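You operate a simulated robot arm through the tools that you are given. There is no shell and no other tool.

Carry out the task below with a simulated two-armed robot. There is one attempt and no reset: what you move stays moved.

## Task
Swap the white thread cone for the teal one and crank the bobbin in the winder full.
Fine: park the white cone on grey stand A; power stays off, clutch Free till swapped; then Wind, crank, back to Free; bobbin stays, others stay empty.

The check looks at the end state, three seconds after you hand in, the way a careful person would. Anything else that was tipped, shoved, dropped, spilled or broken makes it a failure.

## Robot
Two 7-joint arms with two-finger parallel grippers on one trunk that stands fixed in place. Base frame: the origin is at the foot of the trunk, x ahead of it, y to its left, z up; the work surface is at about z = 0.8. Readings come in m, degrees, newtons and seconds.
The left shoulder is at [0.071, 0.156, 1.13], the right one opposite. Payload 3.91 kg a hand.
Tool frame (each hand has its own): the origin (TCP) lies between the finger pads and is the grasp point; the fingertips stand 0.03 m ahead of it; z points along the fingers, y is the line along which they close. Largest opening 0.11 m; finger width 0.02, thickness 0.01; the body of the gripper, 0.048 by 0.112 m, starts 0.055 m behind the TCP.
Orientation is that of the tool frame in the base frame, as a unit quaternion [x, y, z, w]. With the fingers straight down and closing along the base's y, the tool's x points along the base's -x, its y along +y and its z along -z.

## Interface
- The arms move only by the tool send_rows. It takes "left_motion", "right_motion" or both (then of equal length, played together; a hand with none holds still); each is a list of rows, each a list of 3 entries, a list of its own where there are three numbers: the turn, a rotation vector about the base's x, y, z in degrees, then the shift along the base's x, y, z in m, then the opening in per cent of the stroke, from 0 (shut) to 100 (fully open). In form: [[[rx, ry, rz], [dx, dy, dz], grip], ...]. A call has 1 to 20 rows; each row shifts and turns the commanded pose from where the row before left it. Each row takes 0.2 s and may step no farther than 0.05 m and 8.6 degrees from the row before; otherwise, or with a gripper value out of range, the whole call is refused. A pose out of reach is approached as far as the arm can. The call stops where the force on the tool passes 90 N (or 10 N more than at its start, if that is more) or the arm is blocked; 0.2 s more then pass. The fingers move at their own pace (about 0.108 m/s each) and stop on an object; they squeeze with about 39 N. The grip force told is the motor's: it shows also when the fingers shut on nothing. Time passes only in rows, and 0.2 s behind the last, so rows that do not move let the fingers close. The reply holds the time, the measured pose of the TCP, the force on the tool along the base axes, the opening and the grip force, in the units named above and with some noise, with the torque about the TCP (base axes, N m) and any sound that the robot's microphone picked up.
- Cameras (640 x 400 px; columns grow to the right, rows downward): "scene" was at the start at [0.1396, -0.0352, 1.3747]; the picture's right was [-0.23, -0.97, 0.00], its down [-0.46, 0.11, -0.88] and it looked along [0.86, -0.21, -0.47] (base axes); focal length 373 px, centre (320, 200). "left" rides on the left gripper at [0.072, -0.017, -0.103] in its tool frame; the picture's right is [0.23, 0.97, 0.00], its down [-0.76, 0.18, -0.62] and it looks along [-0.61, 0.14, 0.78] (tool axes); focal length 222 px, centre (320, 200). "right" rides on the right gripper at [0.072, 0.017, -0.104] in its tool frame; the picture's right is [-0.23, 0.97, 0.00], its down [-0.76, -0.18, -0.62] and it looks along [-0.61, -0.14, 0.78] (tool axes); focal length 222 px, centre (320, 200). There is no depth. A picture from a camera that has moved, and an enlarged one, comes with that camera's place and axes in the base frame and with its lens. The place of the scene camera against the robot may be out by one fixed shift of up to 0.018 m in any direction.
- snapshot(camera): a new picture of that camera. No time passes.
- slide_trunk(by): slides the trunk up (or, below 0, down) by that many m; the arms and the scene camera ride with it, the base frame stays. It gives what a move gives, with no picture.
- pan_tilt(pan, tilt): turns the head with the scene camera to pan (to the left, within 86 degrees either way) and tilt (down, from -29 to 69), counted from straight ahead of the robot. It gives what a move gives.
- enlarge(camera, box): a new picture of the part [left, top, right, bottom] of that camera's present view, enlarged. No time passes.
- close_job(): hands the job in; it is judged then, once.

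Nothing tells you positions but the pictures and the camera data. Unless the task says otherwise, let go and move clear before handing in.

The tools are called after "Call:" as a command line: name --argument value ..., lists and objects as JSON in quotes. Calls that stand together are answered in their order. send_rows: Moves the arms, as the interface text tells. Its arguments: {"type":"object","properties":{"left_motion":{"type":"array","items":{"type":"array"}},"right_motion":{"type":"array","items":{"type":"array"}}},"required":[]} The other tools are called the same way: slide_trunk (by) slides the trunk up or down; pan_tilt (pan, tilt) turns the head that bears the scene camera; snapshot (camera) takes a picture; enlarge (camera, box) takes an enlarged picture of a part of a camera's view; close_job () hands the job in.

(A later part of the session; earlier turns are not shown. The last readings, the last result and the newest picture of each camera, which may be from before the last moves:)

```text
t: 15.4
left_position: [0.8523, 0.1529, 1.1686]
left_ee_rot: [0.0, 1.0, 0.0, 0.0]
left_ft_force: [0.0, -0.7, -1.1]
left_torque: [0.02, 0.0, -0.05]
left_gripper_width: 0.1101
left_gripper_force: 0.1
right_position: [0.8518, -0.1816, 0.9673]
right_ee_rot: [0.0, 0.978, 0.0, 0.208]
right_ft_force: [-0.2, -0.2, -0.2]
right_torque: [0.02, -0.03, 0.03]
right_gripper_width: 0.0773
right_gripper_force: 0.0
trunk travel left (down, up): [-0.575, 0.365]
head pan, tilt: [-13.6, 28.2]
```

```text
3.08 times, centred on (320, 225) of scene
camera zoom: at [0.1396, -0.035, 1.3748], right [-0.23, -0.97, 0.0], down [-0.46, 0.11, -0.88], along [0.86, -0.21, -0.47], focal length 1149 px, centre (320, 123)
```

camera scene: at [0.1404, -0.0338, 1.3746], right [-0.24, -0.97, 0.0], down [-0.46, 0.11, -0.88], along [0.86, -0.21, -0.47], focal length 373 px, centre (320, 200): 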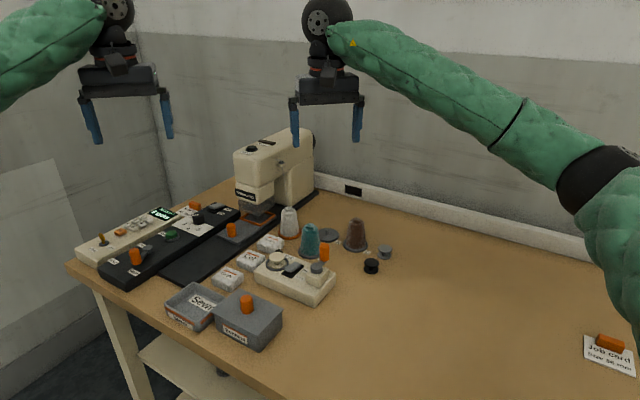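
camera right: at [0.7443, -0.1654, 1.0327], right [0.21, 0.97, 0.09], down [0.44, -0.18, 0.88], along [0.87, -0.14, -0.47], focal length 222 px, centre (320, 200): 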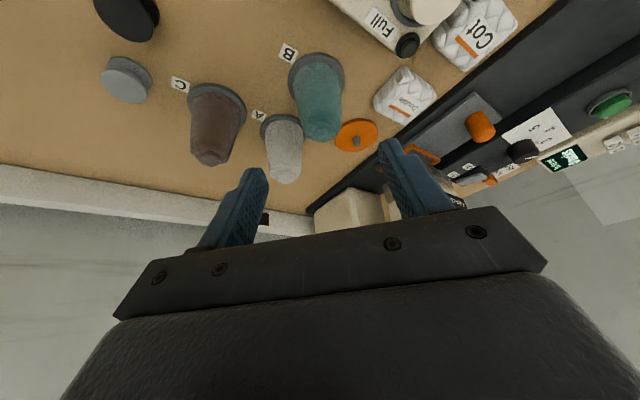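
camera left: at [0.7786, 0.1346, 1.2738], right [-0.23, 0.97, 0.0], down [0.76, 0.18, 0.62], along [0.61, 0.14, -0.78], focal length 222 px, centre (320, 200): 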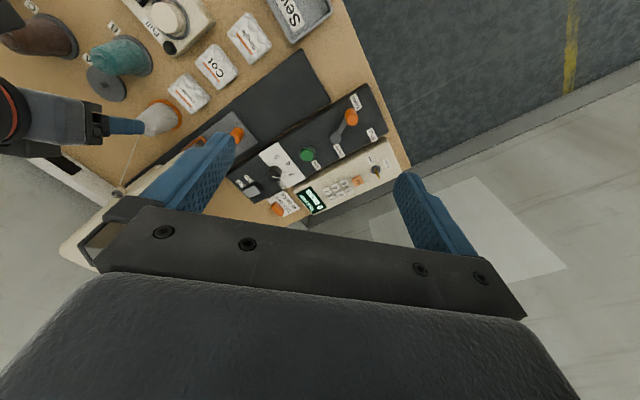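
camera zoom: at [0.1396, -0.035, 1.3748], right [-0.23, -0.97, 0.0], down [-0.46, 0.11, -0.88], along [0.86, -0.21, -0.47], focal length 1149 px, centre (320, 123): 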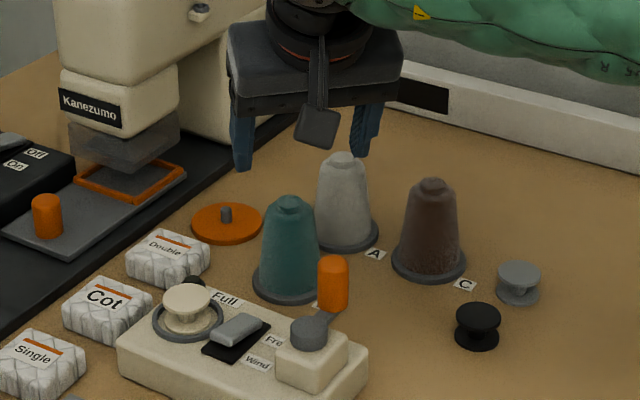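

Teal's axis is at about (0.899, -0.1805). I'll descend along the tool axis with the same tilt.

Call:
send_rows --right_motion '[[[0, 0, 0], [0.0095, 0.0001, -0.023], 70], [[0, 0, 0], [0.0095, 0.0001, -0.023], 70], [[0, 0, 0], [0.0095, 0.0001, -0.023], 70], [[0, 0, 0], [0.0095, 0.0001, -0.023], 70], [[0, 0, 0], [0.0095, 0.0001, -0.023], 70], [[0, 0, 0], [0, 0, 0], 70]]'

Call:
snapshot --camera "right"

Call:
enlarge --camera "scene" --box '[240, 160, 400, 290]'

Call:
enlarge --camera "left" --box '[0, 0, 240, 150]'

```text
t: 16.8
left_position: [0.8504, 0.1529, 1.1693]
left_ee_rot: [0.0, 1.0, 0.0, -0.001]
left_ft_force: [-1.0, 0.0, -0.4]
left_torque: [-0.01, -0.01, -0.05]
left_gripper_width: 0.11
left_gripper_force: 0.2
right_position: [0.8986, -0.1797, 0.8527]
right_ee_rot: [0.0, 0.978, 0.0, 0.208]
right_ft_force: [0.2, -0.5, 0.6]
right_torque: [0.0, -0.01, 0.03]
right_gripper_width: 0.0769
right_gripper_force: 0.2
trunk travel left (down, up): [-0.575, 0.365]
head pan, tilt: [-13.6, 28.2]
```

```text
taken
camera right: at [0.7909, -0.1636, 0.9191], right [0.21, 0.97, 0.09], down [0.44, -0.18, 0.88], along [0.87, -0.14, -0.47], focal length 222 px, centre (320, 200)
```

right: 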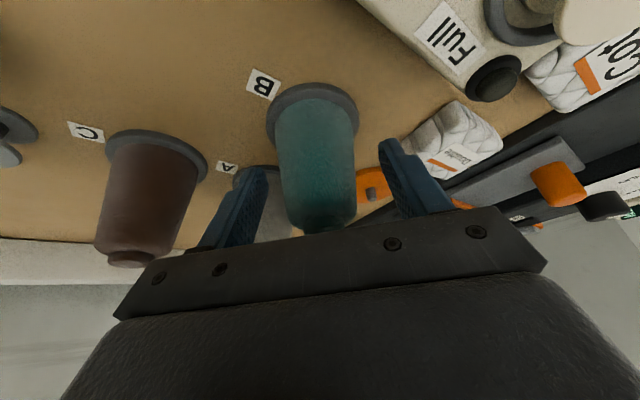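

```text
3.08 times, centred on (320, 225) of scene
camera zoom: at [0.1393, -0.035, 1.3748], right [-0.23, -0.97, 0.0], down [-0.46, 0.11, -0.88], along [0.86, -0.21, -0.47], focal length 1149 px, centre (320, 123)
```

zoom: 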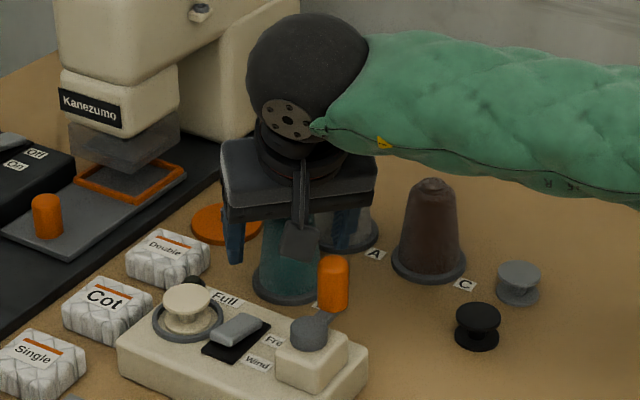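

```text
2.67 times, centred on (120, 75) of left
camera zoom: at [0.7789, 0.1348, 1.2735], right [-0.23, 0.97, 0.0], down [0.76, 0.18, 0.62], along [0.61, 0.14, -0.78], focal length 592 px, centre (853, 533)
```

zoom: 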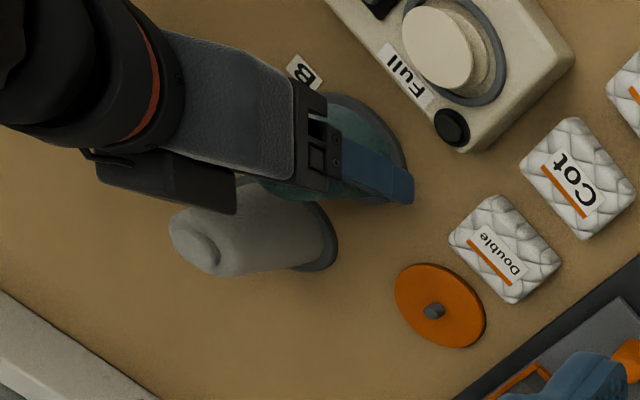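

Teal is between the pads. Closing, then lifting 5 cm.

Call:
send_rows --right_motion '[[[0, 0, 0], [0, 0, 0], 45], [[0, 0, 0], [0, 0, 0], 30], [[0, 0, 0], [0, 0, 0], 30], [[0, 0, 0], [0, 0, 0], 30]]'

Call:
send_rows --right_motion '[[[0, 0, 0], [0, 0, 0.01], 30], [[0, 0, 0], [0, 0, 0.01], 30], [[0, 0, 0], [0, 0, 0.01], 30], [[0, 0, 0], [0, 0, 0.01], 30], [[0, 0, 0], [0, 0, 0.01], 30], [[0, 0, 0], [0, 0, 0], 30]]'

Call:
snapshot --camera "right"

Call:
enlarge --camera "right" --box '[240, 20, 400, 130]'

Call:
enlarge --camera "scene" --box '[270, 205, 370, 265]'

```text
t: 17.8
left_position: [0.8524, 0.1542, 1.1698]
left_ee_rot: [0.0, 1.0, -0.001, -0.001]
left_ft_force: [1.1, 0.3, 0.2]
left_torque: [0.02, 0.01, -0.01]
left_gripper_width: 0.1099
left_gripper_force: 0.1
right_position: [0.8984, -0.1789, 0.8533]
right_ee_rot: [0.0, 0.978, 0.0, 0.208]
right_ft_force: [0.6, 0.3, 0.3]
right_torque: [0.0, -0.03, 0.03]
right_gripper_width: 0.0505
right_gripper_force: 39.1
trunk travel left (down, up): [-0.575, 0.365]
head pan, tilt: [-13.6, 28.2]
```

```text
t: 19.2
left_position: [0.8526, 0.1527, 1.1693]
left_ee_rot: [0.0, 1.0, 0.001, 0.0]
left_ft_force: [0.1, -0.3, 0.7]
left_torque: [-0.02, -0.01, 0.04]
left_gripper_width: 0.1099
left_gripper_force: 0.1
right_position: [0.8973, -0.1798, 0.9039]
right_ee_rot: [0.001, 0.978, 0.0, 0.207]
right_ft_force: [0.3, -0.3, -1.8]
right_torque: [-0.01, -0.01, 0.02]
right_gripper_width: 0.0501
right_gripper_force: 39.0
trunk travel left (down, up): [-0.575, 0.365]
head pan, tilt: [-13.6, 28.2]
```

```text
taken
camera right: at [0.7911, -0.1635, 0.9691], right [0.21, 0.97, 0.09], down [0.44, -0.18, 0.88], along [0.87, -0.14, -0.47], focal length 222 px, centre (320, 200)
```

right: 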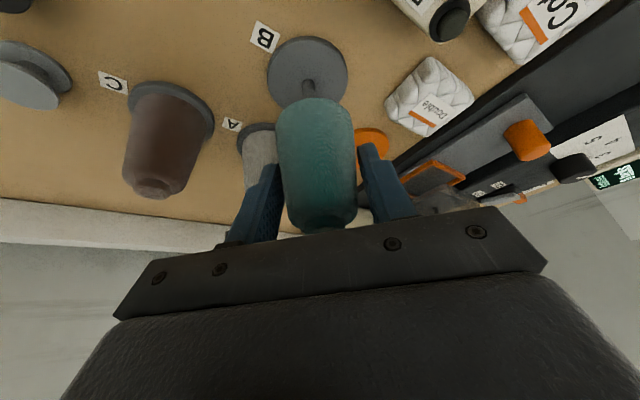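

```text
3.64 times, centred on (320, 75) of right
camera zoom: at [0.7911, -0.1635, 0.9691], right [0.21, 0.97, 0.09], down [0.44, -0.18, 0.88], along [0.87, -0.14, -0.47], focal length 808 px, centre (320, 654)
```

zoom: 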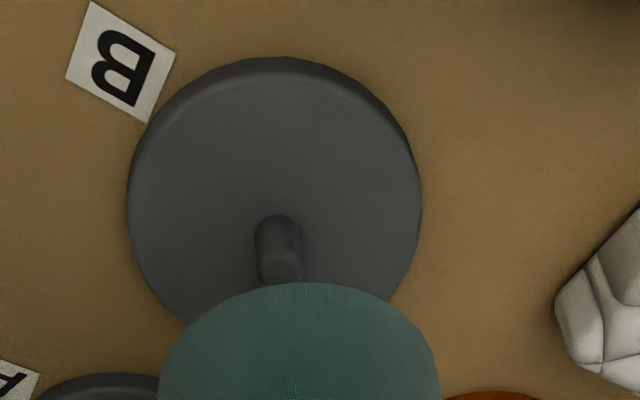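

```text
6.40 times, centred on (320, 235) of scene
camera zoom: at [0.14, -0.0351, 1.3747], right [-0.23, -0.97, 0.0], down [-0.46, 0.11, -0.88], along [0.86, -0.21, -0.47], focal length 2390 px, centre (320, -24)
```

zoom: 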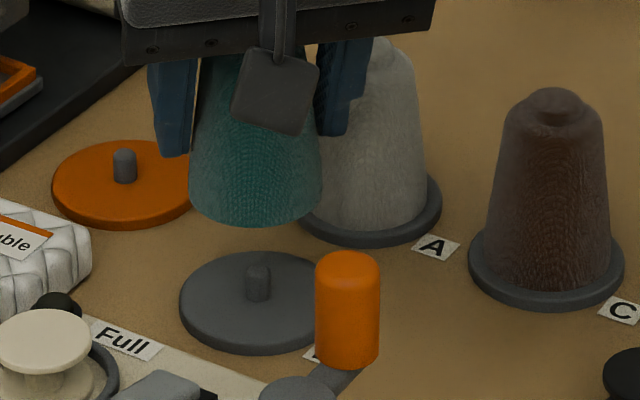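

Teal lifted, and views agree that O is offset from the cone's present position by (0.0963, 0.0366). I'll carry it across, swinging slightly clear of the white cone.

Call:
send_rows --right_motion '[[[0, 0, 0], [0.015, 0.0183, 0], 30], [[0, 0, 0], [0.015, 0.0183, 0], 30], [[0, 0, 0], [0.022, 0, 0], 30], [[0, 0, 0], [0.022, 0, 0], 30], [[0, 0, 0], [0.0223, 0, 0], 30], [[0, 0, 0], [0, 0, 0], 30], [[0, 0, 0], [0, 0, 0], 30]]'

Call:
enlarge --camera "right" --box '[240, 20, 400, 130]'

Call:
enlarge --camera "scene" --box '[260, 195, 360, 255]'

Call:
enlarge --camera "left" --box '[0, 0, 240, 150]'

```text
t: 20.8
left_position: [0.8526, 0.1534, 1.1694]
left_ee_rot: [-0.001, 1.0, 0.0, -0.001]
left_ft_force: [0.8, 0.2, 0.5]
left_torque: [0.02, 0.0, 0.02]
left_gripper_width: 0.11
left_gripper_force: 0.1
right_position: [0.9959, -0.1426, 0.9022]
right_ee_rot: [0.0, 0.978, 0.0, 0.208]
right_ft_force: [-0.4, -0.8, -0.7]
right_torque: [-0.01, -0.01, 0.01]
right_gripper_width: 0.0499
right_gripper_force: 39.3
trunk travel left (down, up): [-0.575, 0.365]
head pan, tilt: [-13.6, 28.2]
```

```text
3.64 times, centred on (320, 75) of right
camera zoom: at [0.8878, -0.1268, 0.9683], right [0.21, 0.97, 0.09], down [0.44, -0.18, 0.88], along [0.87, -0.14, -0.47], focal length 808 px, centre (320, 654)
```

zoom: 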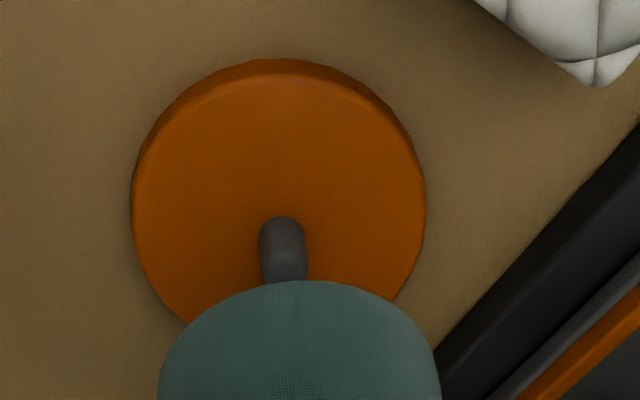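

```text
6.40 times, centred on (310, 225) of scene
camera zoom: at [0.1401, -0.0348, 1.3747], right [-0.23, -0.97, 0.0], down [-0.46, 0.11, -0.88], along [0.86, -0.21, -0.47], focal length 2390 px, centre (384, 40)
```

zoom: 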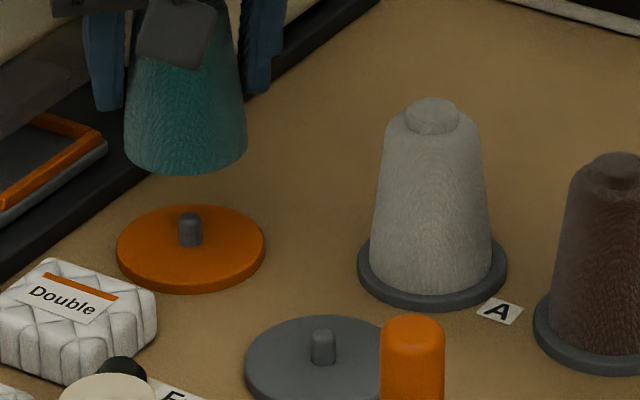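

```text
2.67 times, centred on (120, 75) of left
camera zoom: at [0.7796, 0.1351, 1.273], right [-0.23, 0.97, 0.0], down [0.76, 0.18, 0.62], along [0.61, 0.14, -0.78], focal length 592 px, centre (853, 533)
```

zoom: 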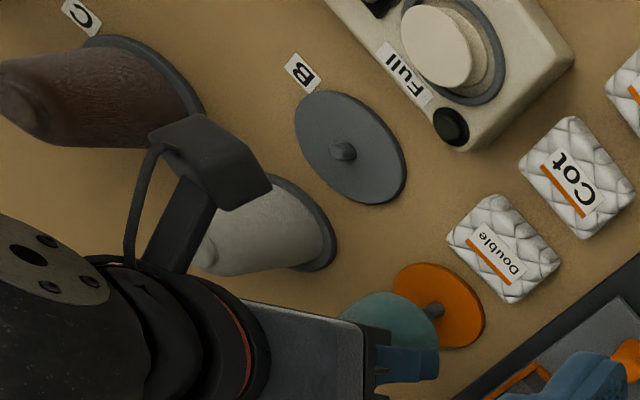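

Alignment over the orange peg matches to within a millimetre. Lowering.

Call:
send_rows --right_motion '[[[0, 0, 0], [0, 0, -0.01], 30], [[0, 0, 0], [0, 0, -0.01], 30], [[0, 0, 0], [0, 0, -0.008], 30], [[0, 0, 0], [0, 0, -0.007], 30], [[0, 0, 0], [0, 0, -0.005], 30], [[0, 0, 0], [0, 0, -0.004], 30], [[0, 0, 0], [0, 0, -0.003], 30], [[0, 0, 0], [0, 0, 0], 30]]'

Call:
enlarge --camera "right" --box '[220, 40, 420, 165]'

Call:
enlarge --camera "scene" --box '[260, 195, 360, 255]'

```text
t: 22.6
left_position: [0.8526, 0.1528, 1.1691]
left_ee_rot: [0.0, 1.0, 0.0, -0.001]
left_ft_force: [0.4, -1.2, -0.2]
left_torque: [0.0, 0.0, 0.01]
left_gripper_width: 0.1103
left_gripper_force: 0.1
right_position: [0.9951, -0.1423, 0.8548]
right_ee_rot: [0.0, 0.978, 0.0, 0.207]
right_ft_force: [-0.2, 0.6, -1.3]
right_torque: [-0.02, 0.0, -0.04]
right_gripper_width: 0.0489
right_gripper_force: 38.9
trunk travel left (down, up): [-0.575, 0.365]
head pan, tilt: [-13.6, 28.2]
```

```text
3.20 times, centred on (320, 102) of right
camera zoom: at [0.8873, -0.1269, 0.9215], right [0.21, 0.97, 0.09], down [0.44, -0.18, 0.88], along [0.87, -0.14, -0.47], focal length 711 px, centre (320, 512)
```

zoom: 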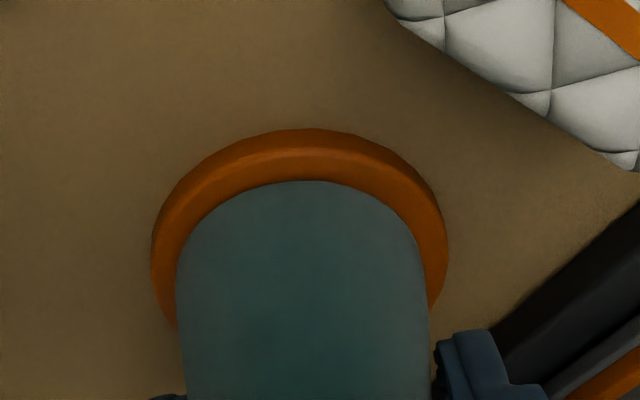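

```text
6.40 times, centred on (310, 225) of scene
camera zoom: at [0.1399, -0.035, 1.3747], right [-0.23, -0.97, 0.0], down [-0.46, 0.11, -0.88], along [0.86, -0.21, -0.47], focal length 2390 px, centre (384, 40)
```

zoom: 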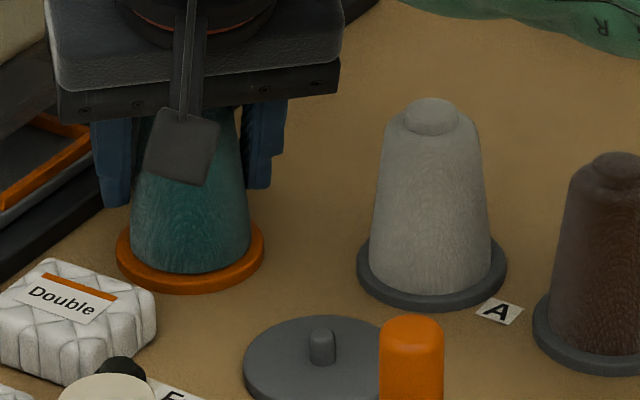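

Call:
send_rows --right_motion '[[[0, 0, 0], [0, 0, -0.0015], 30], [[0, 0, 0], [0, 0, -0.0015], 30], [[0, 0, 0], [0, 0, 0], 30]]'

Call:
enlarge --camera "right" --box '[220, 40, 420, 165]'

Call:
enlarge --camera "scene" --box '[260, 195, 360, 255]'

```text
t: 23.4
left_position: [0.8514, 0.1532, 1.1702]
left_ee_rot: [0.0, 1.0, 0.0, 0.0]
left_ft_force: [0.4, -0.2, -0.4]
left_torque: [-0.05, -0.01, 0.01]
left_gripper_width: 0.1102
left_gripper_force: 0.1
right_position: [0.9954, -0.1426, 0.8549]
right_ee_rot: [0.0, 0.978, 0.0, 0.207]
right_ft_force: [1.9, -1.0, 4.2]
right_torque: [-0.16, -0.02, 0.04]
right_gripper_width: 0.0479
right_gripper_force: 39.0
trunk travel left (down, up): [-0.575, 0.365]
head pan, tilt: [-13.6, 28.2]
```

```text
3.20 times, centred on (320, 102) of right
camera zoom: at [0.8872, -0.127, 0.9197], right [0.21, 0.97, 0.09], down [0.44, -0.18, 0.88], along [0.87, -0.14, -0.47], focal length 711 px, centre (320, 512)
```

zoom: 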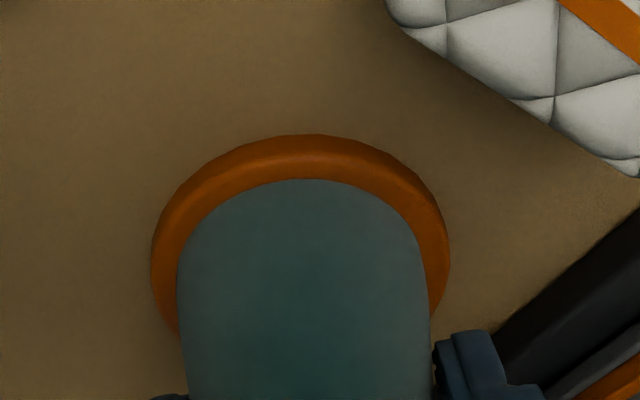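

```text
6.40 times, centred on (310, 225) of scene
camera zoom: at [0.1395, -0.035, 1.3748], right [-0.23, -0.97, 0.0], down [-0.46, 0.11, -0.88], along [0.86, -0.21, -0.47], focal length 2390 px, centre (384, 40)
```

zoom: 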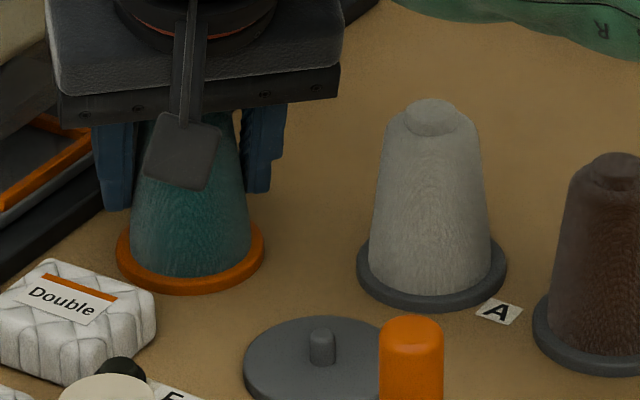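

Light contact force shows teal resting on the orange stand. I'll release slowly and back straight up.

Call:
send_rows --right_motion '[[[0, 0, 0], [0, 0, 0], 46], [[0, 0, 0], [0, 0, 0], 50], [[0, 0, 0], [0, 0, 0], 56], [[0, 0, 0], [0, 0, 0], 62], [[0, 0, 0], [0, 0, 0], 62]]'

Call:
enlarge --camera "right" --box '[220, 40, 420, 165]'

Call:
enlarge --camera "scene" --box '[260, 195, 360, 255]'

```text
t: 24.6
left_position: [0.8522, 0.1523, 1.1692]
left_ee_rot: [0.0, 1.0, 0.0, -0.001]
left_ft_force: [-0.2, 0.0, -0.4]
left_torque: [0.02, 0.03, 0.03]
left_gripper_width: 0.1099
left_gripper_force: 0.1
right_position: [0.9951, -0.1427, 0.8526]
right_ee_rot: [0.001, 0.978, 0.0, 0.208]
right_ft_force: [0.1, 0.0, 0.5]
right_torque: [0.01, 0.01, 0.01]
right_gripper_width: 0.0683
right_gripper_force: 0.0
trunk travel left (down, up): [-0.575, 0.365]
head pan, tilt: [-13.6, 28.2]
```

```text
3.20 times, centred on (320, 102) of right
camera zoom: at [0.8872, -0.1274, 0.9182], right [0.21, 0.97, 0.09], down [0.44, -0.18, 0.88], along [0.87, -0.14, -0.47], focal length 711 px, centre (320, 512)
```

zoom: 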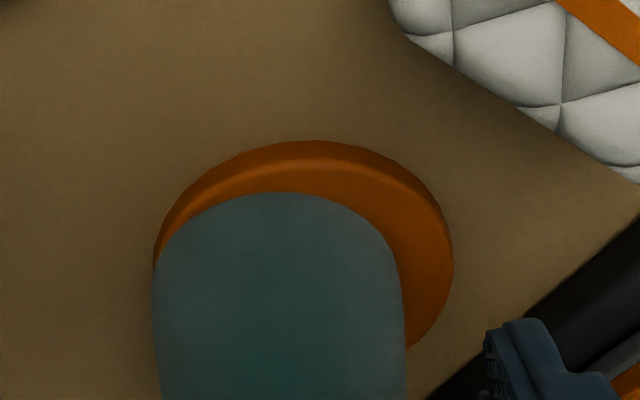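

```text
6.40 times, centred on (310, 225) of scene
camera zoom: at [0.1399, -0.0351, 1.3746], right [-0.23, -0.97, 0.0], down [-0.46, 0.11, -0.88], along [0.86, -0.21, -0.47], focal length 2390 px, centre (384, 40)
```

zoom: 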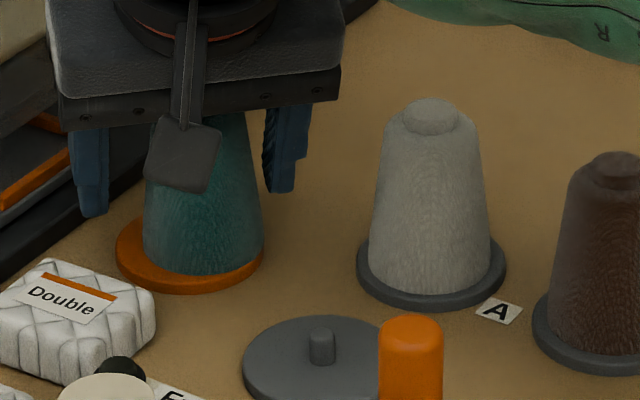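

Teal is upright, but it shifted about 5 mm toward -y on the stand when released. I'll back out straight up and inspect.

Call:
send_rows --right_motion '[[[0, 0, 0], [0, 0, 0], 72], [[0, 0, 0], [0, 0, 0.01], 72], [[0, 0, 0], [0, 0, 0.02], 72], [[0, 0, 0], [0, 0, 0.02], 72], [[0, 0, 0], [0, 0, 0.025], 72], [[0, 0, 0], [0, 0, 0.025], 72], [[0, 0, 0], [0, 0, 0], 72]]'

Call:
enlarge --camera "right" --box '[240, 20, 400, 150]'

Call:
enlarge --camera "scene" --box '[250, 180, 360, 255]'

Call:
enlarge --camera "left" --box '[20, 20, 220, 160]'

```text
t: 26.2
left_position: [0.8528, 0.1523, 1.1704]
left_ee_rot: [0.0, 1.0, 0.0, -0.001]
left_ft_force: [-0.7, -0.1, 0.4]
left_torque: [0.0, 0.0, 0.0]
left_gripper_width: 0.1099
left_gripper_force: 0.1
right_position: [0.996, -0.143, 0.9545]
right_ee_rot: [-0.001, 0.978, 0.0, 0.207]
right_ft_force: [-0.6, -0.3, 0.9]
right_torque: [0.0, -0.04, 0.02]
right_gripper_width: 0.079
right_gripper_force: 0.0
trunk travel left (down, up): [-0.575, 0.365]
head pan, tilt: [-13.6, 28.2]
```

```text
3.08 times, centred on (320, 85) of right
camera zoom: at [0.8885, -0.1271, 1.0191], right [0.21, 0.97, 0.09], down [0.44, -0.18, 0.88], along [0.87, -0.14, -0.47], focal length 684 px, centre (320, 554)
```

zoom: 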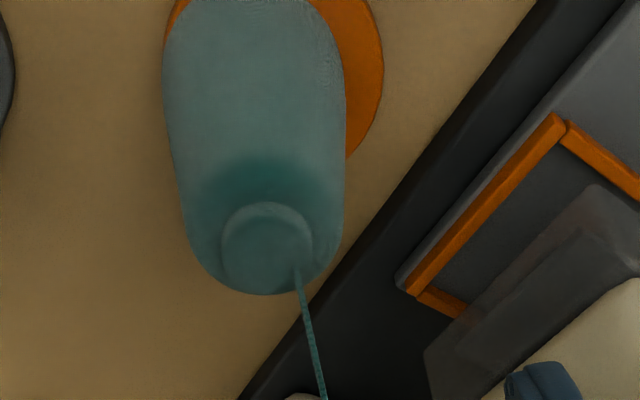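

```text
5.33 times, centred on (305, 218) of scene
camera zoom: at [0.1401, -0.0351, 1.3747], right [-0.23, -0.97, 0.0], down [-0.46, 0.11, -0.88], along [0.86, -0.21, -0.47], focal length 1992 px, centre (400, 107)
```

zoom: 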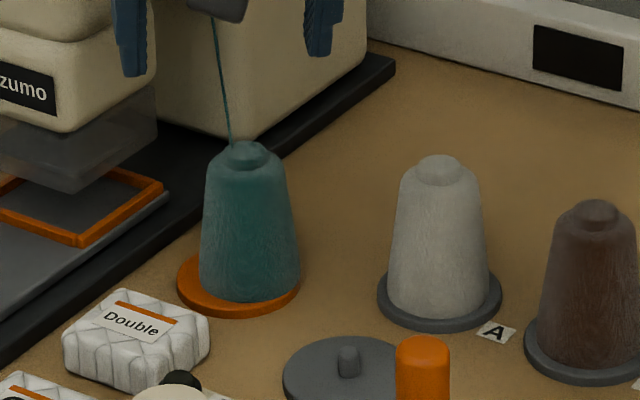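

```text
2.86 times, centred on (120, 90) of left
camera zoom: at [0.7796, 0.1346, 1.2729], right [-0.23, 0.97, 0.0], down [0.76, 0.18, 0.62], along [0.61, 0.14, -0.78], focal length 635 px, centre (891, 514)
```

zoom: 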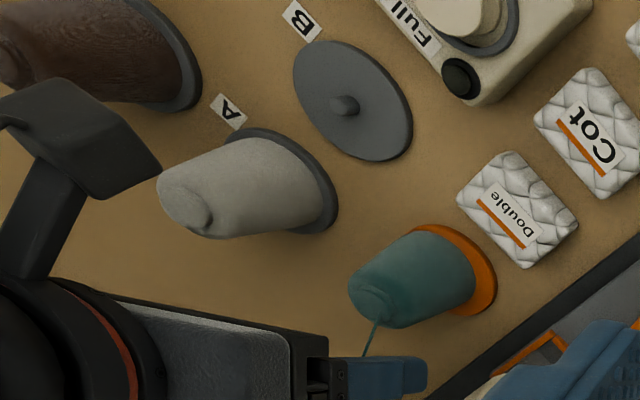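

Teal's thread is already linked to the machine and its top is at the seated height. It sits about 5.5 mm off-centre, so I'll centre it by closing the fingers around it without squeezing.

Call:
send_rows --right_motion '[[[0, 0, 0], [0.0015, -0.001, -0.02], 72], [[0, 0, 0], [0, 0, -0.025], 72], [[0, 0, 0], [0, 0, -0.025], 72], [[0, 0, 0], [0, 0, -0.02], 72], [[0, 0, 0], [0, 0, -0.01], 72], [[0, 0, 0], [0, 0, -0.002], 72], [[0, 0, 0], [0, 0, 0], 72]]'

Call:
snapshot --camera "right"

```text
t: 27.8
left_position: [0.8524, 0.1523, 1.1691]
left_ee_rot: [0.001, 1.0, 0.001, -0.001]
left_ft_force: [-0.8, -0.9, -0.1]
left_torque: [-0.04, -0.05, -0.01]
left_gripper_width: 0.11
left_gripper_force: 0.1
right_position: [0.9964, -0.1448, 0.8515]
right_ee_rot: [-0.001, 0.978, 0.0, 0.208]
right_ft_force: [-0.6, 0.2, 0.7]
right_torque: [-0.02, 0.01, -0.04]
right_gripper_width: 0.0793
right_gripper_force: 0.1
trunk travel left (down, up): [-0.575, 0.365]
head pan, tilt: [-13.6, 28.2]
```

```text
taken
camera right: at [0.8889, -0.1282, 0.9166], right [0.21, 0.97, 0.09], down [0.44, -0.18, 0.88], along [0.87, -0.14, -0.47], focal length 222 px, centre (320, 200)
```

right: 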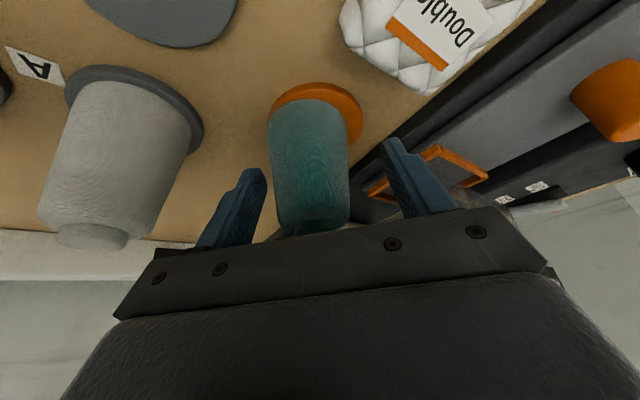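

Call:
send_rows --right_motion '[[[0, 0, 0], [0, 0, 0], 68], [[0, 0, 0], [0, 0, 0], 64], [[0, 0, 0], [0, 0, 0], 61], [[0, 0, 0], [0, 0, 0], 58], [[0, 0, 0], [0, 0, 0], 55], [[0, 0, 0], [0, 0, 0], 53], [[0, 0, 0], [0, 0, 0], 51], [[0, 0, 0], [0, 0, 0], 50], [[0, 0, 0], [0, 0, 0], 49], [[0, 0, 0], [0, 0, 0], 49]]'

Call:
enlarge --camera "right" --box '[220, 70, 420, 230]'

Call:
enlarge --camera "scene" --box '[250, 180, 360, 255]'

```text
t: 30.0
left_position: [0.852, 0.1523, 1.1688]
left_ee_rot: [0.0, 1.0, 0.0, -0.001]
left_ft_force: [-0.2, 0.9, -0.2]
left_torque: [0.03, -0.04, -0.01]
left_gripper_width: 0.1102
left_gripper_force: 0.1
right_position: [0.9971, -0.1447, 0.8515]
right_ee_rot: [0.0, 0.978, 0.0, 0.208]
right_ft_force: [0.8, -1.1, 0.6]
right_torque: [-0.07, -0.03, 0.01]
right_gripper_width: 0.0541
right_gripper_force: 0.1
trunk travel left (down, up): [-0.575, 0.365]
head pan, tilt: [-13.6, 28.2]
```

```text
2.50 times, centred on (320, 150) of right
camera zoom: at [0.8889, -0.1283, 0.9168], right [0.21, 0.97, 0.09], down [0.44, -0.18, 0.88], along [0.87, -0.14, -0.47], focal length 555 px, centre (320, 325)
```

zoom: 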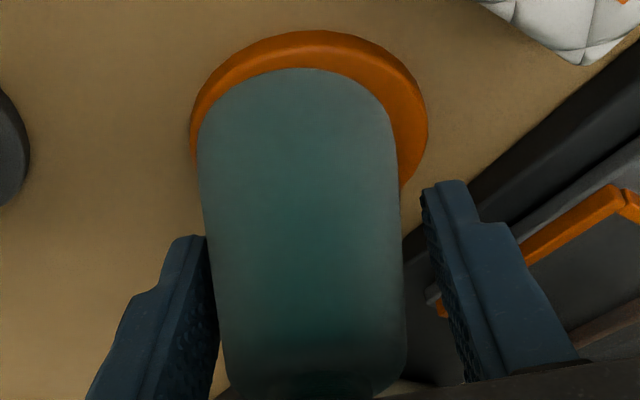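

```text
5.33 times, centred on (305, 218) of scene
camera zoom: at [0.1397, -0.035, 1.3747], right [-0.23, -0.97, 0.0], down [-0.46, 0.11, -0.88], along [0.86, -0.21, -0.47], focal length 1992 px, centre (400, 107)
```

zoom: 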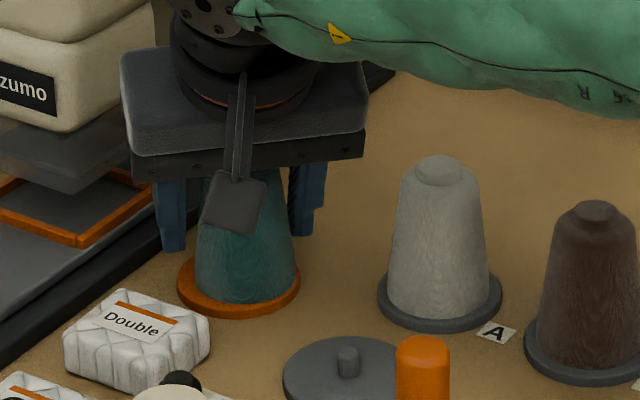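

The -y finger is touching the cone and pushing it toward centre. I'll nudge a further ~3.5 mm by narrowing slightly and shifting the hand +y.

Call:
send_rows --right_motion '[[[0, 0, 0], [0, 0.0005, 0], 48], [[0, 0, 0], [0, 0.0005, 0], 47], [[0, 0, 0], [0, 0.0005, 0], 47], [[0, 0, 0], [0, 0.0005, 0], 47], [[0, 0, 0], [0, 0.0005, 0], 47], [[0, 0, 0], [0, 0, 0], 47]]'

Call:
enlarge --camera "right" --box '[220, 70, 420, 230]'

Call:
enlarge --camera "scene" --box '[250, 180, 360, 255]'

```text
t: 31.4
left_position: [0.8522, 0.1527, 1.1689]
left_ee_rot: [0.001, 1.0, 0.0, -0.002]
left_ft_force: [0.2, 0.0, 0.6]
left_torque: [0.02, 0.01, 0.02]
left_gripper_width: 0.11
left_gripper_force: 0.0
right_position: [0.9967, -0.1418, 0.8515]
right_ee_rot: [0.0, 0.978, 0.0, 0.208]
right_ft_force: [-0.3, -0.2, 0.2]
right_torque: [-0.01, -0.02, -0.04]
right_gripper_width: 0.052
right_gripper_force: 0.1
trunk travel left (down, up): [-0.575, 0.365]
head pan, tilt: [-13.6, 28.2]
```

```text
2.50 times, centred on (320, 150) of right
camera zoom: at [0.8888, -0.1254, 0.9167], right [0.21, 0.97, 0.09], down [0.44, -0.18, 0.88], along [0.87, -0.14, -0.47], focal length 555 px, centre (320, 325)
```

zoom: 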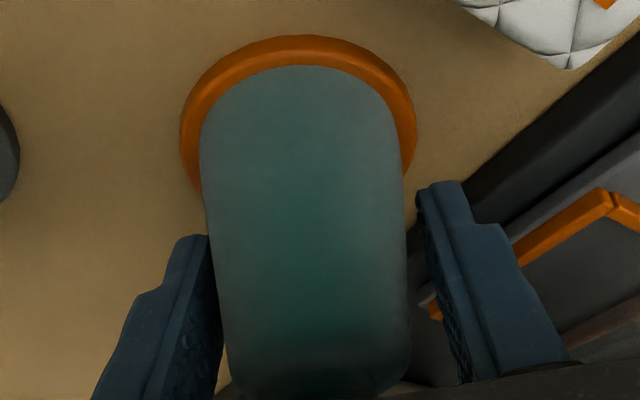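

```text
5.33 times, centred on (305, 218) of scene
camera zoom: at [0.1398, -0.035, 1.3747], right [-0.23, -0.97, 0.0], down [-0.46, 0.11, -0.88], along [0.86, -0.21, -0.47], focal length 1992 px, centre (400, 107)
```

zoom: 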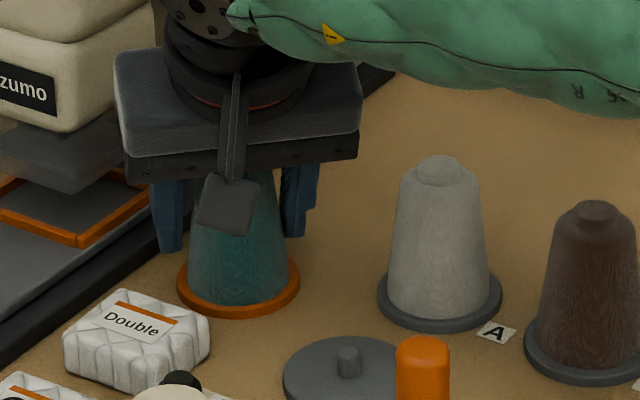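

The cone is now centred on the orange stand. I'll open gently and retreat upward.

Call:
send_rows --right_motion '[[[0, 0, 0], [0, -0.0005, 0], 49], [[0, 0, 0], [0, -0.0005, 0], 52], [[0, 0, 0], [0, 0, 0], 58], [[0, 0, 0], [0, 0, 0], 66], [[0, 0, 0], [0, 0, 0], 70], [[0, 0, 0], [0, 0, 0.01], 70], [[0, 0, 0], [0, 0, 0.02], 70], [[0, 0, 0], [0, 0, 0.03], 70], [[0, 0, 0], [-0.01, 0, 0.03], 70], [[0, 0, 0], [-0.02, 0, 0.03], 70], [[0, 0, 0], [-0.03, 0, 0.03], 70], [[0, 0, 0], [0, 0, 0], 70]]'

Call:
snapshot --camera "right"

Call:
enlarge --camera "scene" --box '[250, 180, 360, 255]'

Call:
enlarge --camera "scene" --box '[240, 230, 350, 310]'

```text
t: 34.0
left_position: [0.8535, 0.1526, 1.1693]
left_ee_rot: [-0.001, 1.0, 0.0, 0.0]
left_ft_force: [0.1, 0.5, -0.3]
left_torque: [-0.01, 0.01, 0.03]
left_gripper_width: 0.1101
left_gripper_force: 0.1
right_position: [0.9365, -0.1418, 1.0003]
right_ee_rot: [0.0, 0.978, 0.0, 0.207]
right_ft_force: [-0.3, 1.3, 0.2]
right_torque: [-0.01, -0.02, -0.02]
right_gripper_width: 0.0768
right_gripper_force: 0.0
trunk travel left (down, up): [-0.575, 0.365]
head pan, tilt: [-13.6, 28.2]
```

```text
taken
camera right: at [0.8293, -0.1259, 1.0661], right [0.21, 0.97, 0.09], down [0.44, -0.18, 0.88], along [0.87, -0.14, -0.47], focal length 222 px, centre (320, 200)
```

right: 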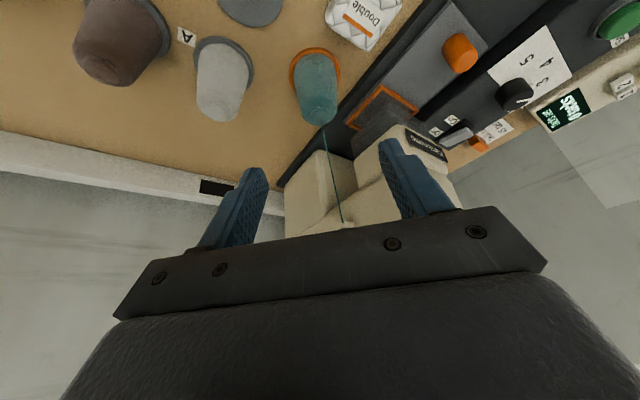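

```text
5.33 times, centred on (305, 218) of scene
camera zoom: at [0.1408, -0.0348, 1.3745], right [-0.23, -0.97, 0.0], down [-0.46, 0.11, -0.88], along [0.86, -0.21, -0.47], focal length 1992 px, centre (400, 107)
```

zoom: 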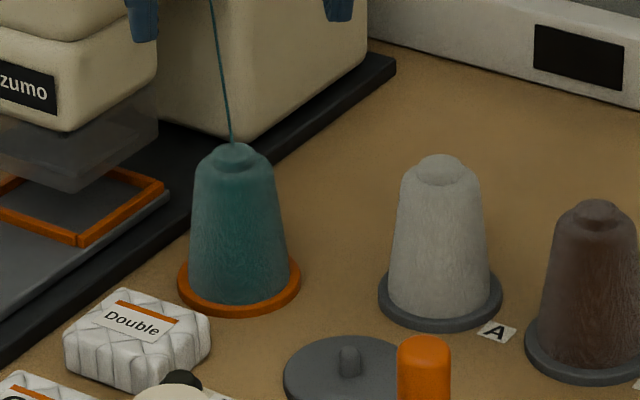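

```text
5.00 times, centred on (295, 270) of scene
camera zoom: at [0.1408, -0.0348, 1.3745], right [-0.23, -0.97, 0.0], down [-0.46, 0.11, -0.88], along [0.86, -0.21, -0.47], focal length 1867 px, centre (445, -150)
```

zoom: 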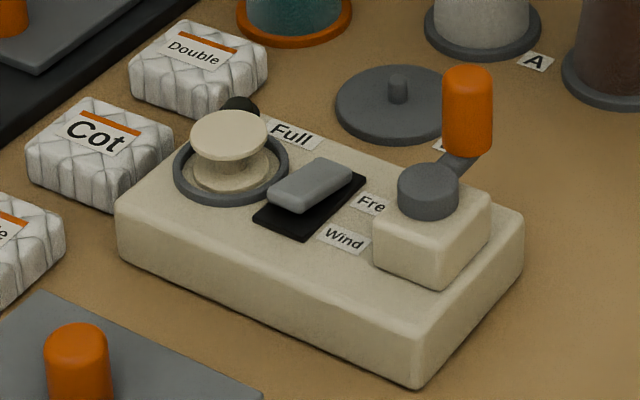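

Teal is centred, upright and threaded. I'll untilt the right hand and take its camera over the winder to study the clutch and crank.

Call:
send_rows --right_motion '[[[0, 6, 0], [-0.03, 0, 0.01], 70], [[0, 6, 0], [-0.03, 0, 0.01], 70], [[0, 6, 0], [-0.03, 0, 0], 70], [[0, 6, 0], [-0.03, 0, 0], 70], [[0, 0, 0], [-0.02, 0, 0], 70], [[0, 0, 0], [0, 0, 0], 70]]'

Call:
snapshot --camera "right"

Call:
enlarge --camera "right" --box '[200, 0, 440, 150]'

Call:
snapshot --camera "scene"

```text
t: 35.4
left_position: [0.8526, 0.1519, 1.1695]
left_ee_rot: [-0.001, 1.0, -0.001, -0.001]
left_ft_force: [1.1, 0.3, -0.1]
left_torque: [0.01, 0.01, 0.03]
left_gripper_width: 0.1101
left_gripper_force: 0.1
right_position: [0.7958, -0.1435, 1.0211]
right_ee_rot: [0.0, 1.0, -0.001, -0.001]
right_ft_force: [0.4, 0.1, -0.9]
right_torque: [-0.02, 0.03, -0.03]
right_gripper_width: 0.0771
right_gripper_force: 0.0
trunk travel left (down, up): [-0.575, 0.365]
head pan, tilt: [-13.6, 28.2]
```

```text
taken
camera right: at [0.7248, -0.1269, 1.1252], right [0.23, 0.97, 0.0], down [0.76, -0.18, 0.62], along [0.61, -0.14, -0.78], focal length 222 px, centre (320, 200)
```

right: 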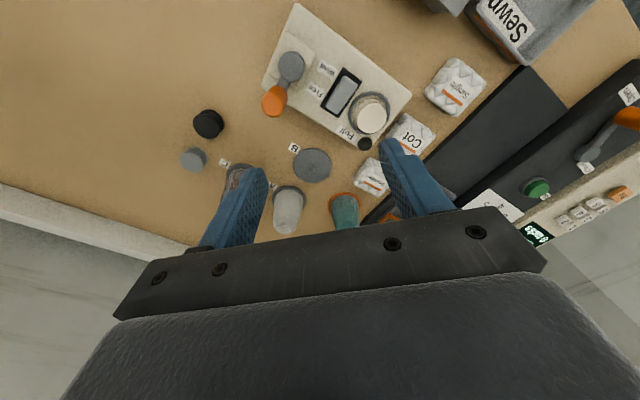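

```text
2.67 times, centred on (320, 75) of right
camera zoom: at [0.7248, -0.1269, 1.1252], right [0.23, 0.97, 0.0], down [0.76, -0.18, 0.62], along [0.61, -0.14, -0.78], focal length 592 px, centre (320, 533)
```

zoom: 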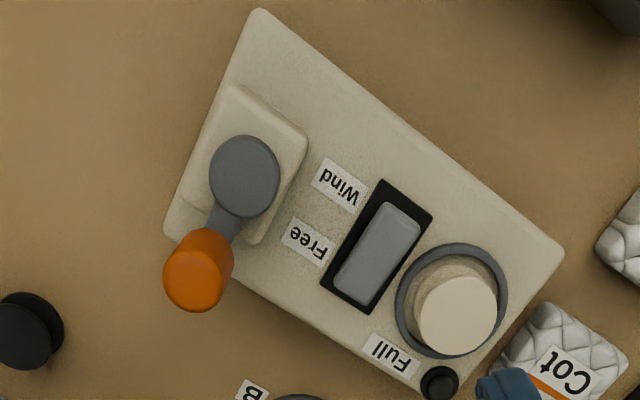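

```text
taken
camera scene: at [0.1401, -0.0347, 1.3747], right [-0.23, -0.97, 0.0], down [-0.46, 0.11, -0.88], along [0.86, -0.21, -0.47], focal length 373 px, centre (320, 200)
```

scene: 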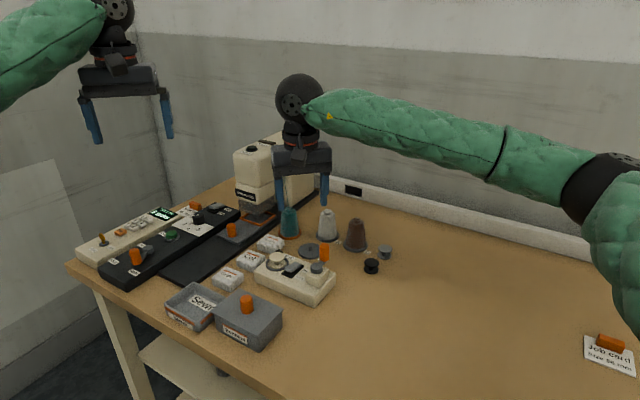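

Call:
enlarge --camera "scene" --box '[280, 255, 320, 285]'

Call:
enlarge --camera "right" --box '[310, 60, 370, 120]'

Call:
enlarge --camera "scene" --box '[195, 190, 245, 225]'

Call:
enlarge --camera "left" --box '[230, 150, 310, 210]'

Call:
enlarge --camera "right" --box '[255, 40, 315, 120]'

```text
13.33 times, centred on (300, 270) of scene
camera zoom: at [0.1401, -0.0347, 1.3747], right [-0.23, -0.97, 0.0], down [-0.46, 0.11, -0.88], along [0.86, -0.21, -0.47], focal length 4979 px, centre (587, -733)
```

zoom: 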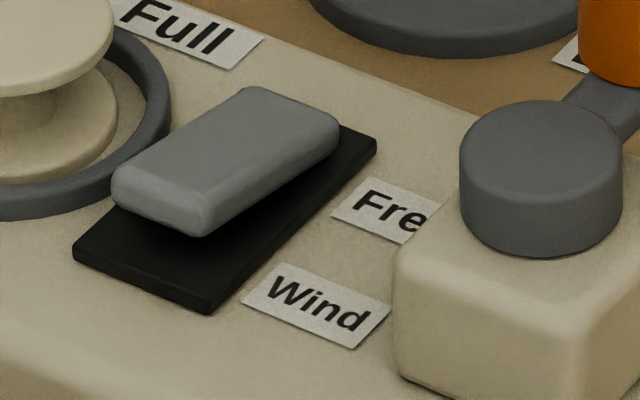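

```text
6.67 times, centred on (340, 90) of right
camera zoom: at [0.7248, -0.1269, 1.1252], right [0.23, 0.97, 0.0], down [0.76, -0.18, 0.62], along [0.61, -0.14, -0.78], focal length 1481 px, centre (187, 933)
```

zoom: 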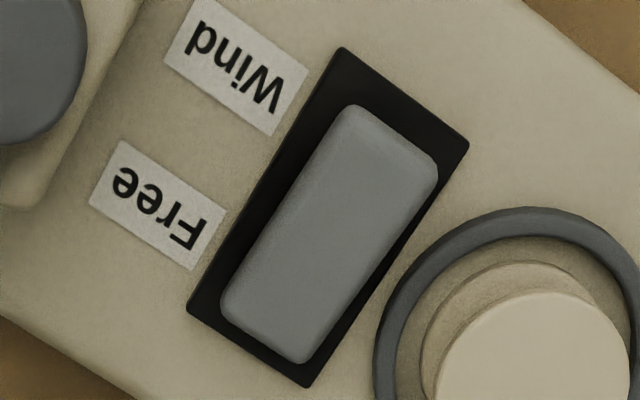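

```text
11.43 times, centred on (220, 208) of scene
camera zoom: at [0.1401, -0.0347, 1.3747], right [-0.23, -0.97, 0.0], down [-0.46, 0.11, -0.88], along [0.86, -0.21, -0.47], focal length 4268 px, centre (1463, 114)
```

zoom: 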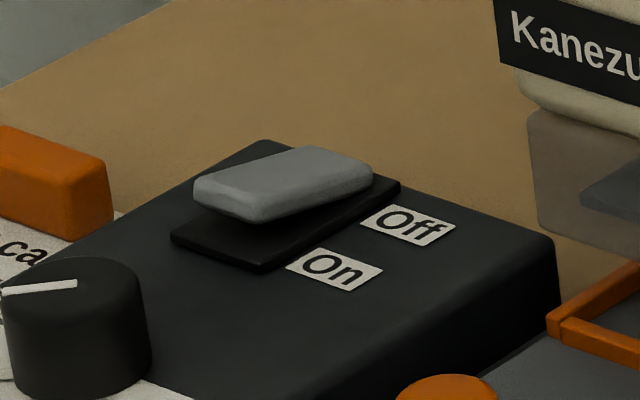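

```text
6.67 times, centred on (270, 180) of left
camera zoom: at [0.7796, 0.1351, 1.2729], right [-0.23, 0.97, 0.0], down [0.76, 0.18, 0.62], along [0.61, 0.14, -0.78], focal length 1481 px, centre (653, 333)
```

zoom: 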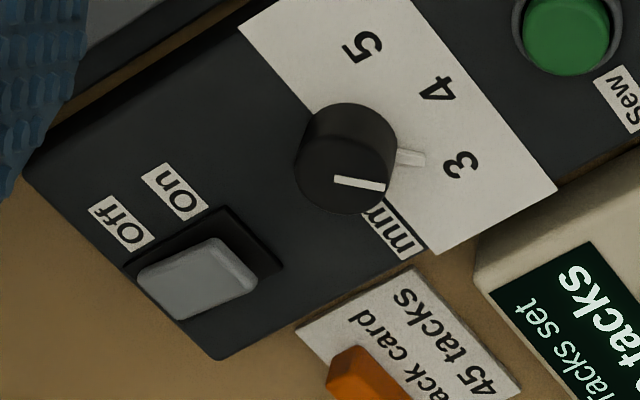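

```text
5.00 times, centred on (285, 80) of right
camera zoom: at [0.7248, -0.1269, 1.1252], right [0.23, 0.97, 0.0], down [0.76, -0.18, 0.62], along [0.61, -0.14, -0.78], focal length 1111 px, centre (495, 800)
```

zoom: 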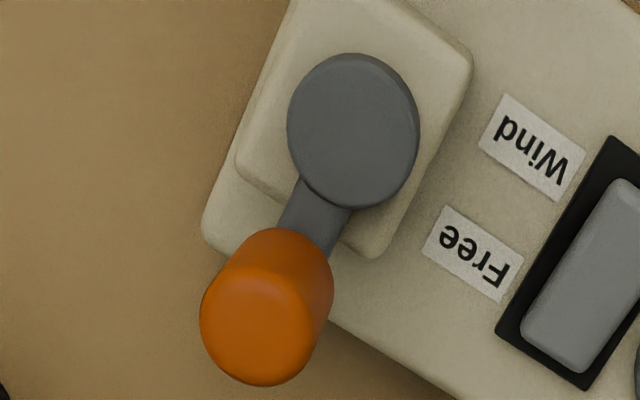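

The clutch is a rocker. Its Free end is down and its Wind end is up at about (0.781, -0.106, 0.857), with the pivot near (0.7945, -0.118). I'll close the right gripper, yaw it 45° to line up with the rocker and hover over the Wind end.

Call:
send_rows --right_motion '[[[0, 0, 7.5], [-0.002, 0.006, -0.01], 30], [[0, 0, 7.5], [-0.002, 0.006, -0.01], 0], [[0, 0, 7.5], [-0.002, 0.006, -0.01], 0], [[0, 0, 7.5], [-0.002, 0.006, -0.01], 0], [[0, 0, 7.5], [-0.002, 0.007, -0.01], 0], [[0, 0, 7.5], [-0.003, 0.007, -0.011], 0], [[0, 0, 0], [0, 0, 0], 0], [[0, 0, 0], [0, 0, 0], 0]]'

Call:
snapshot --camera "right"

Call:
enlarge --camera "scene" --box '[240, 205, 350, 305]'

```text
t: 37.2
left_position: [0.8534, 0.1516, 1.1697]
left_ee_rot: [-0.001, 1.0, 0.0, -0.001]
left_ft_force: [0.5, -0.5, 0.0]
left_torque: [-0.02, 0.0, 0.03]
left_gripper_width: 0.1101
left_gripper_force: 0.1
right_position: [0.7845, -0.1049, 0.9583]
right_ee_rot: [-0.382, 0.924, 0.0, 0.0]
right_ft_force: [-0.2, -0.2, -1.2]
right_torque: [0.01, -0.03, 0.02]
right_gripper_width: 0.0
right_gripper_force: 37.7
trunk travel left (down, up): [-0.575, 0.365]
head pan, tilt: [-13.6, 28.2]
```

```text
taken
camera right: at [0.7211, -0.1441, 1.0639], right [-0.53, 0.85, 0.0], down [0.66, 0.41, 0.62], along [0.53, 0.33, -0.78], focal length 222 px, centre (320, 200)
```

right: 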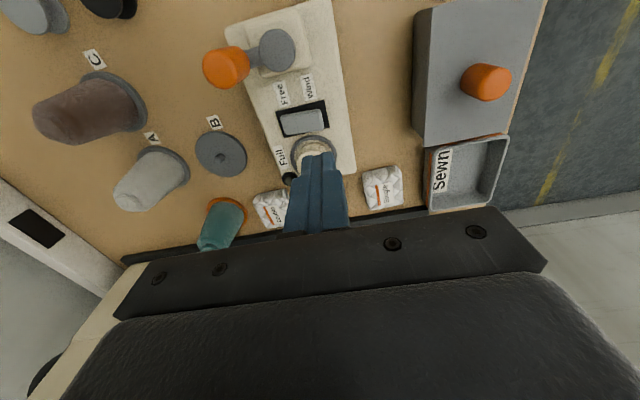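

```text
4.00 times, centred on (295, 255) of scene
camera zoom: at [0.1399, -0.0349, 1.3747], right [-0.23, -0.97, 0.0], down [-0.46, 0.11, -0.88], along [0.86, -0.21, -0.47], focal length 1494 px, centre (420, -20)
```

zoom: 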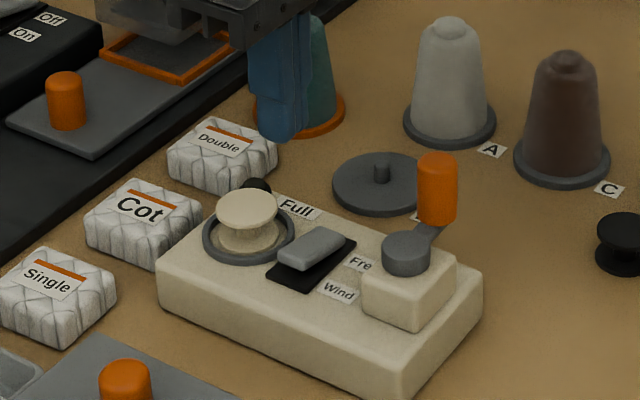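

Call:
enlarge --camera "right" --box '[200, 20, 400, 170]'

Call:
enlarge --camera "scene" --box '[275, 215, 325, 285]'

```text
2.67 times, centred on (300, 95) of right
camera zoom: at [0.7211, -0.1441, 1.0639], right [-0.53, 0.85, 0.0], down [0.66, 0.41, 0.62], along [0.53, 0.33, -0.78], focal length 592 px, centre (373, 480)
```

zoom: 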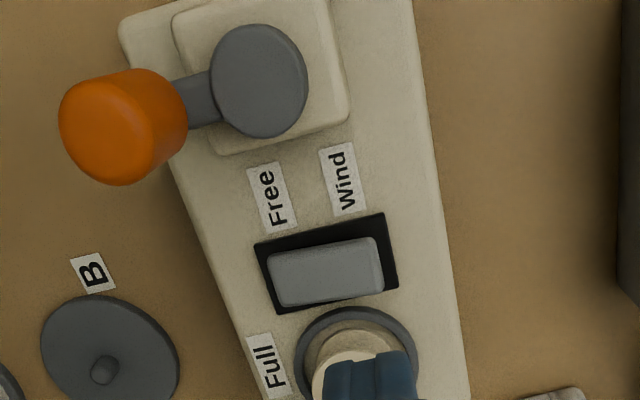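

```text
5.71 times, centred on (300, 250) of scene
camera zoom: at [0.1399, -0.0349, 1.3747], right [-0.23, -0.97, 0.0], down [-0.46, 0.11, -0.88], along [0.86, -0.21, -0.47], focal length 2134 px, centre (434, -86)
```

zoom: 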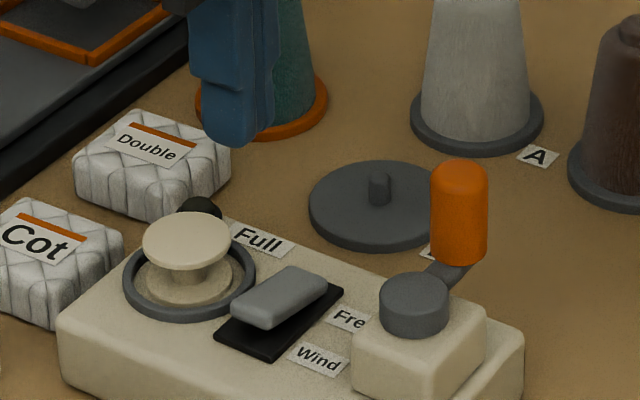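

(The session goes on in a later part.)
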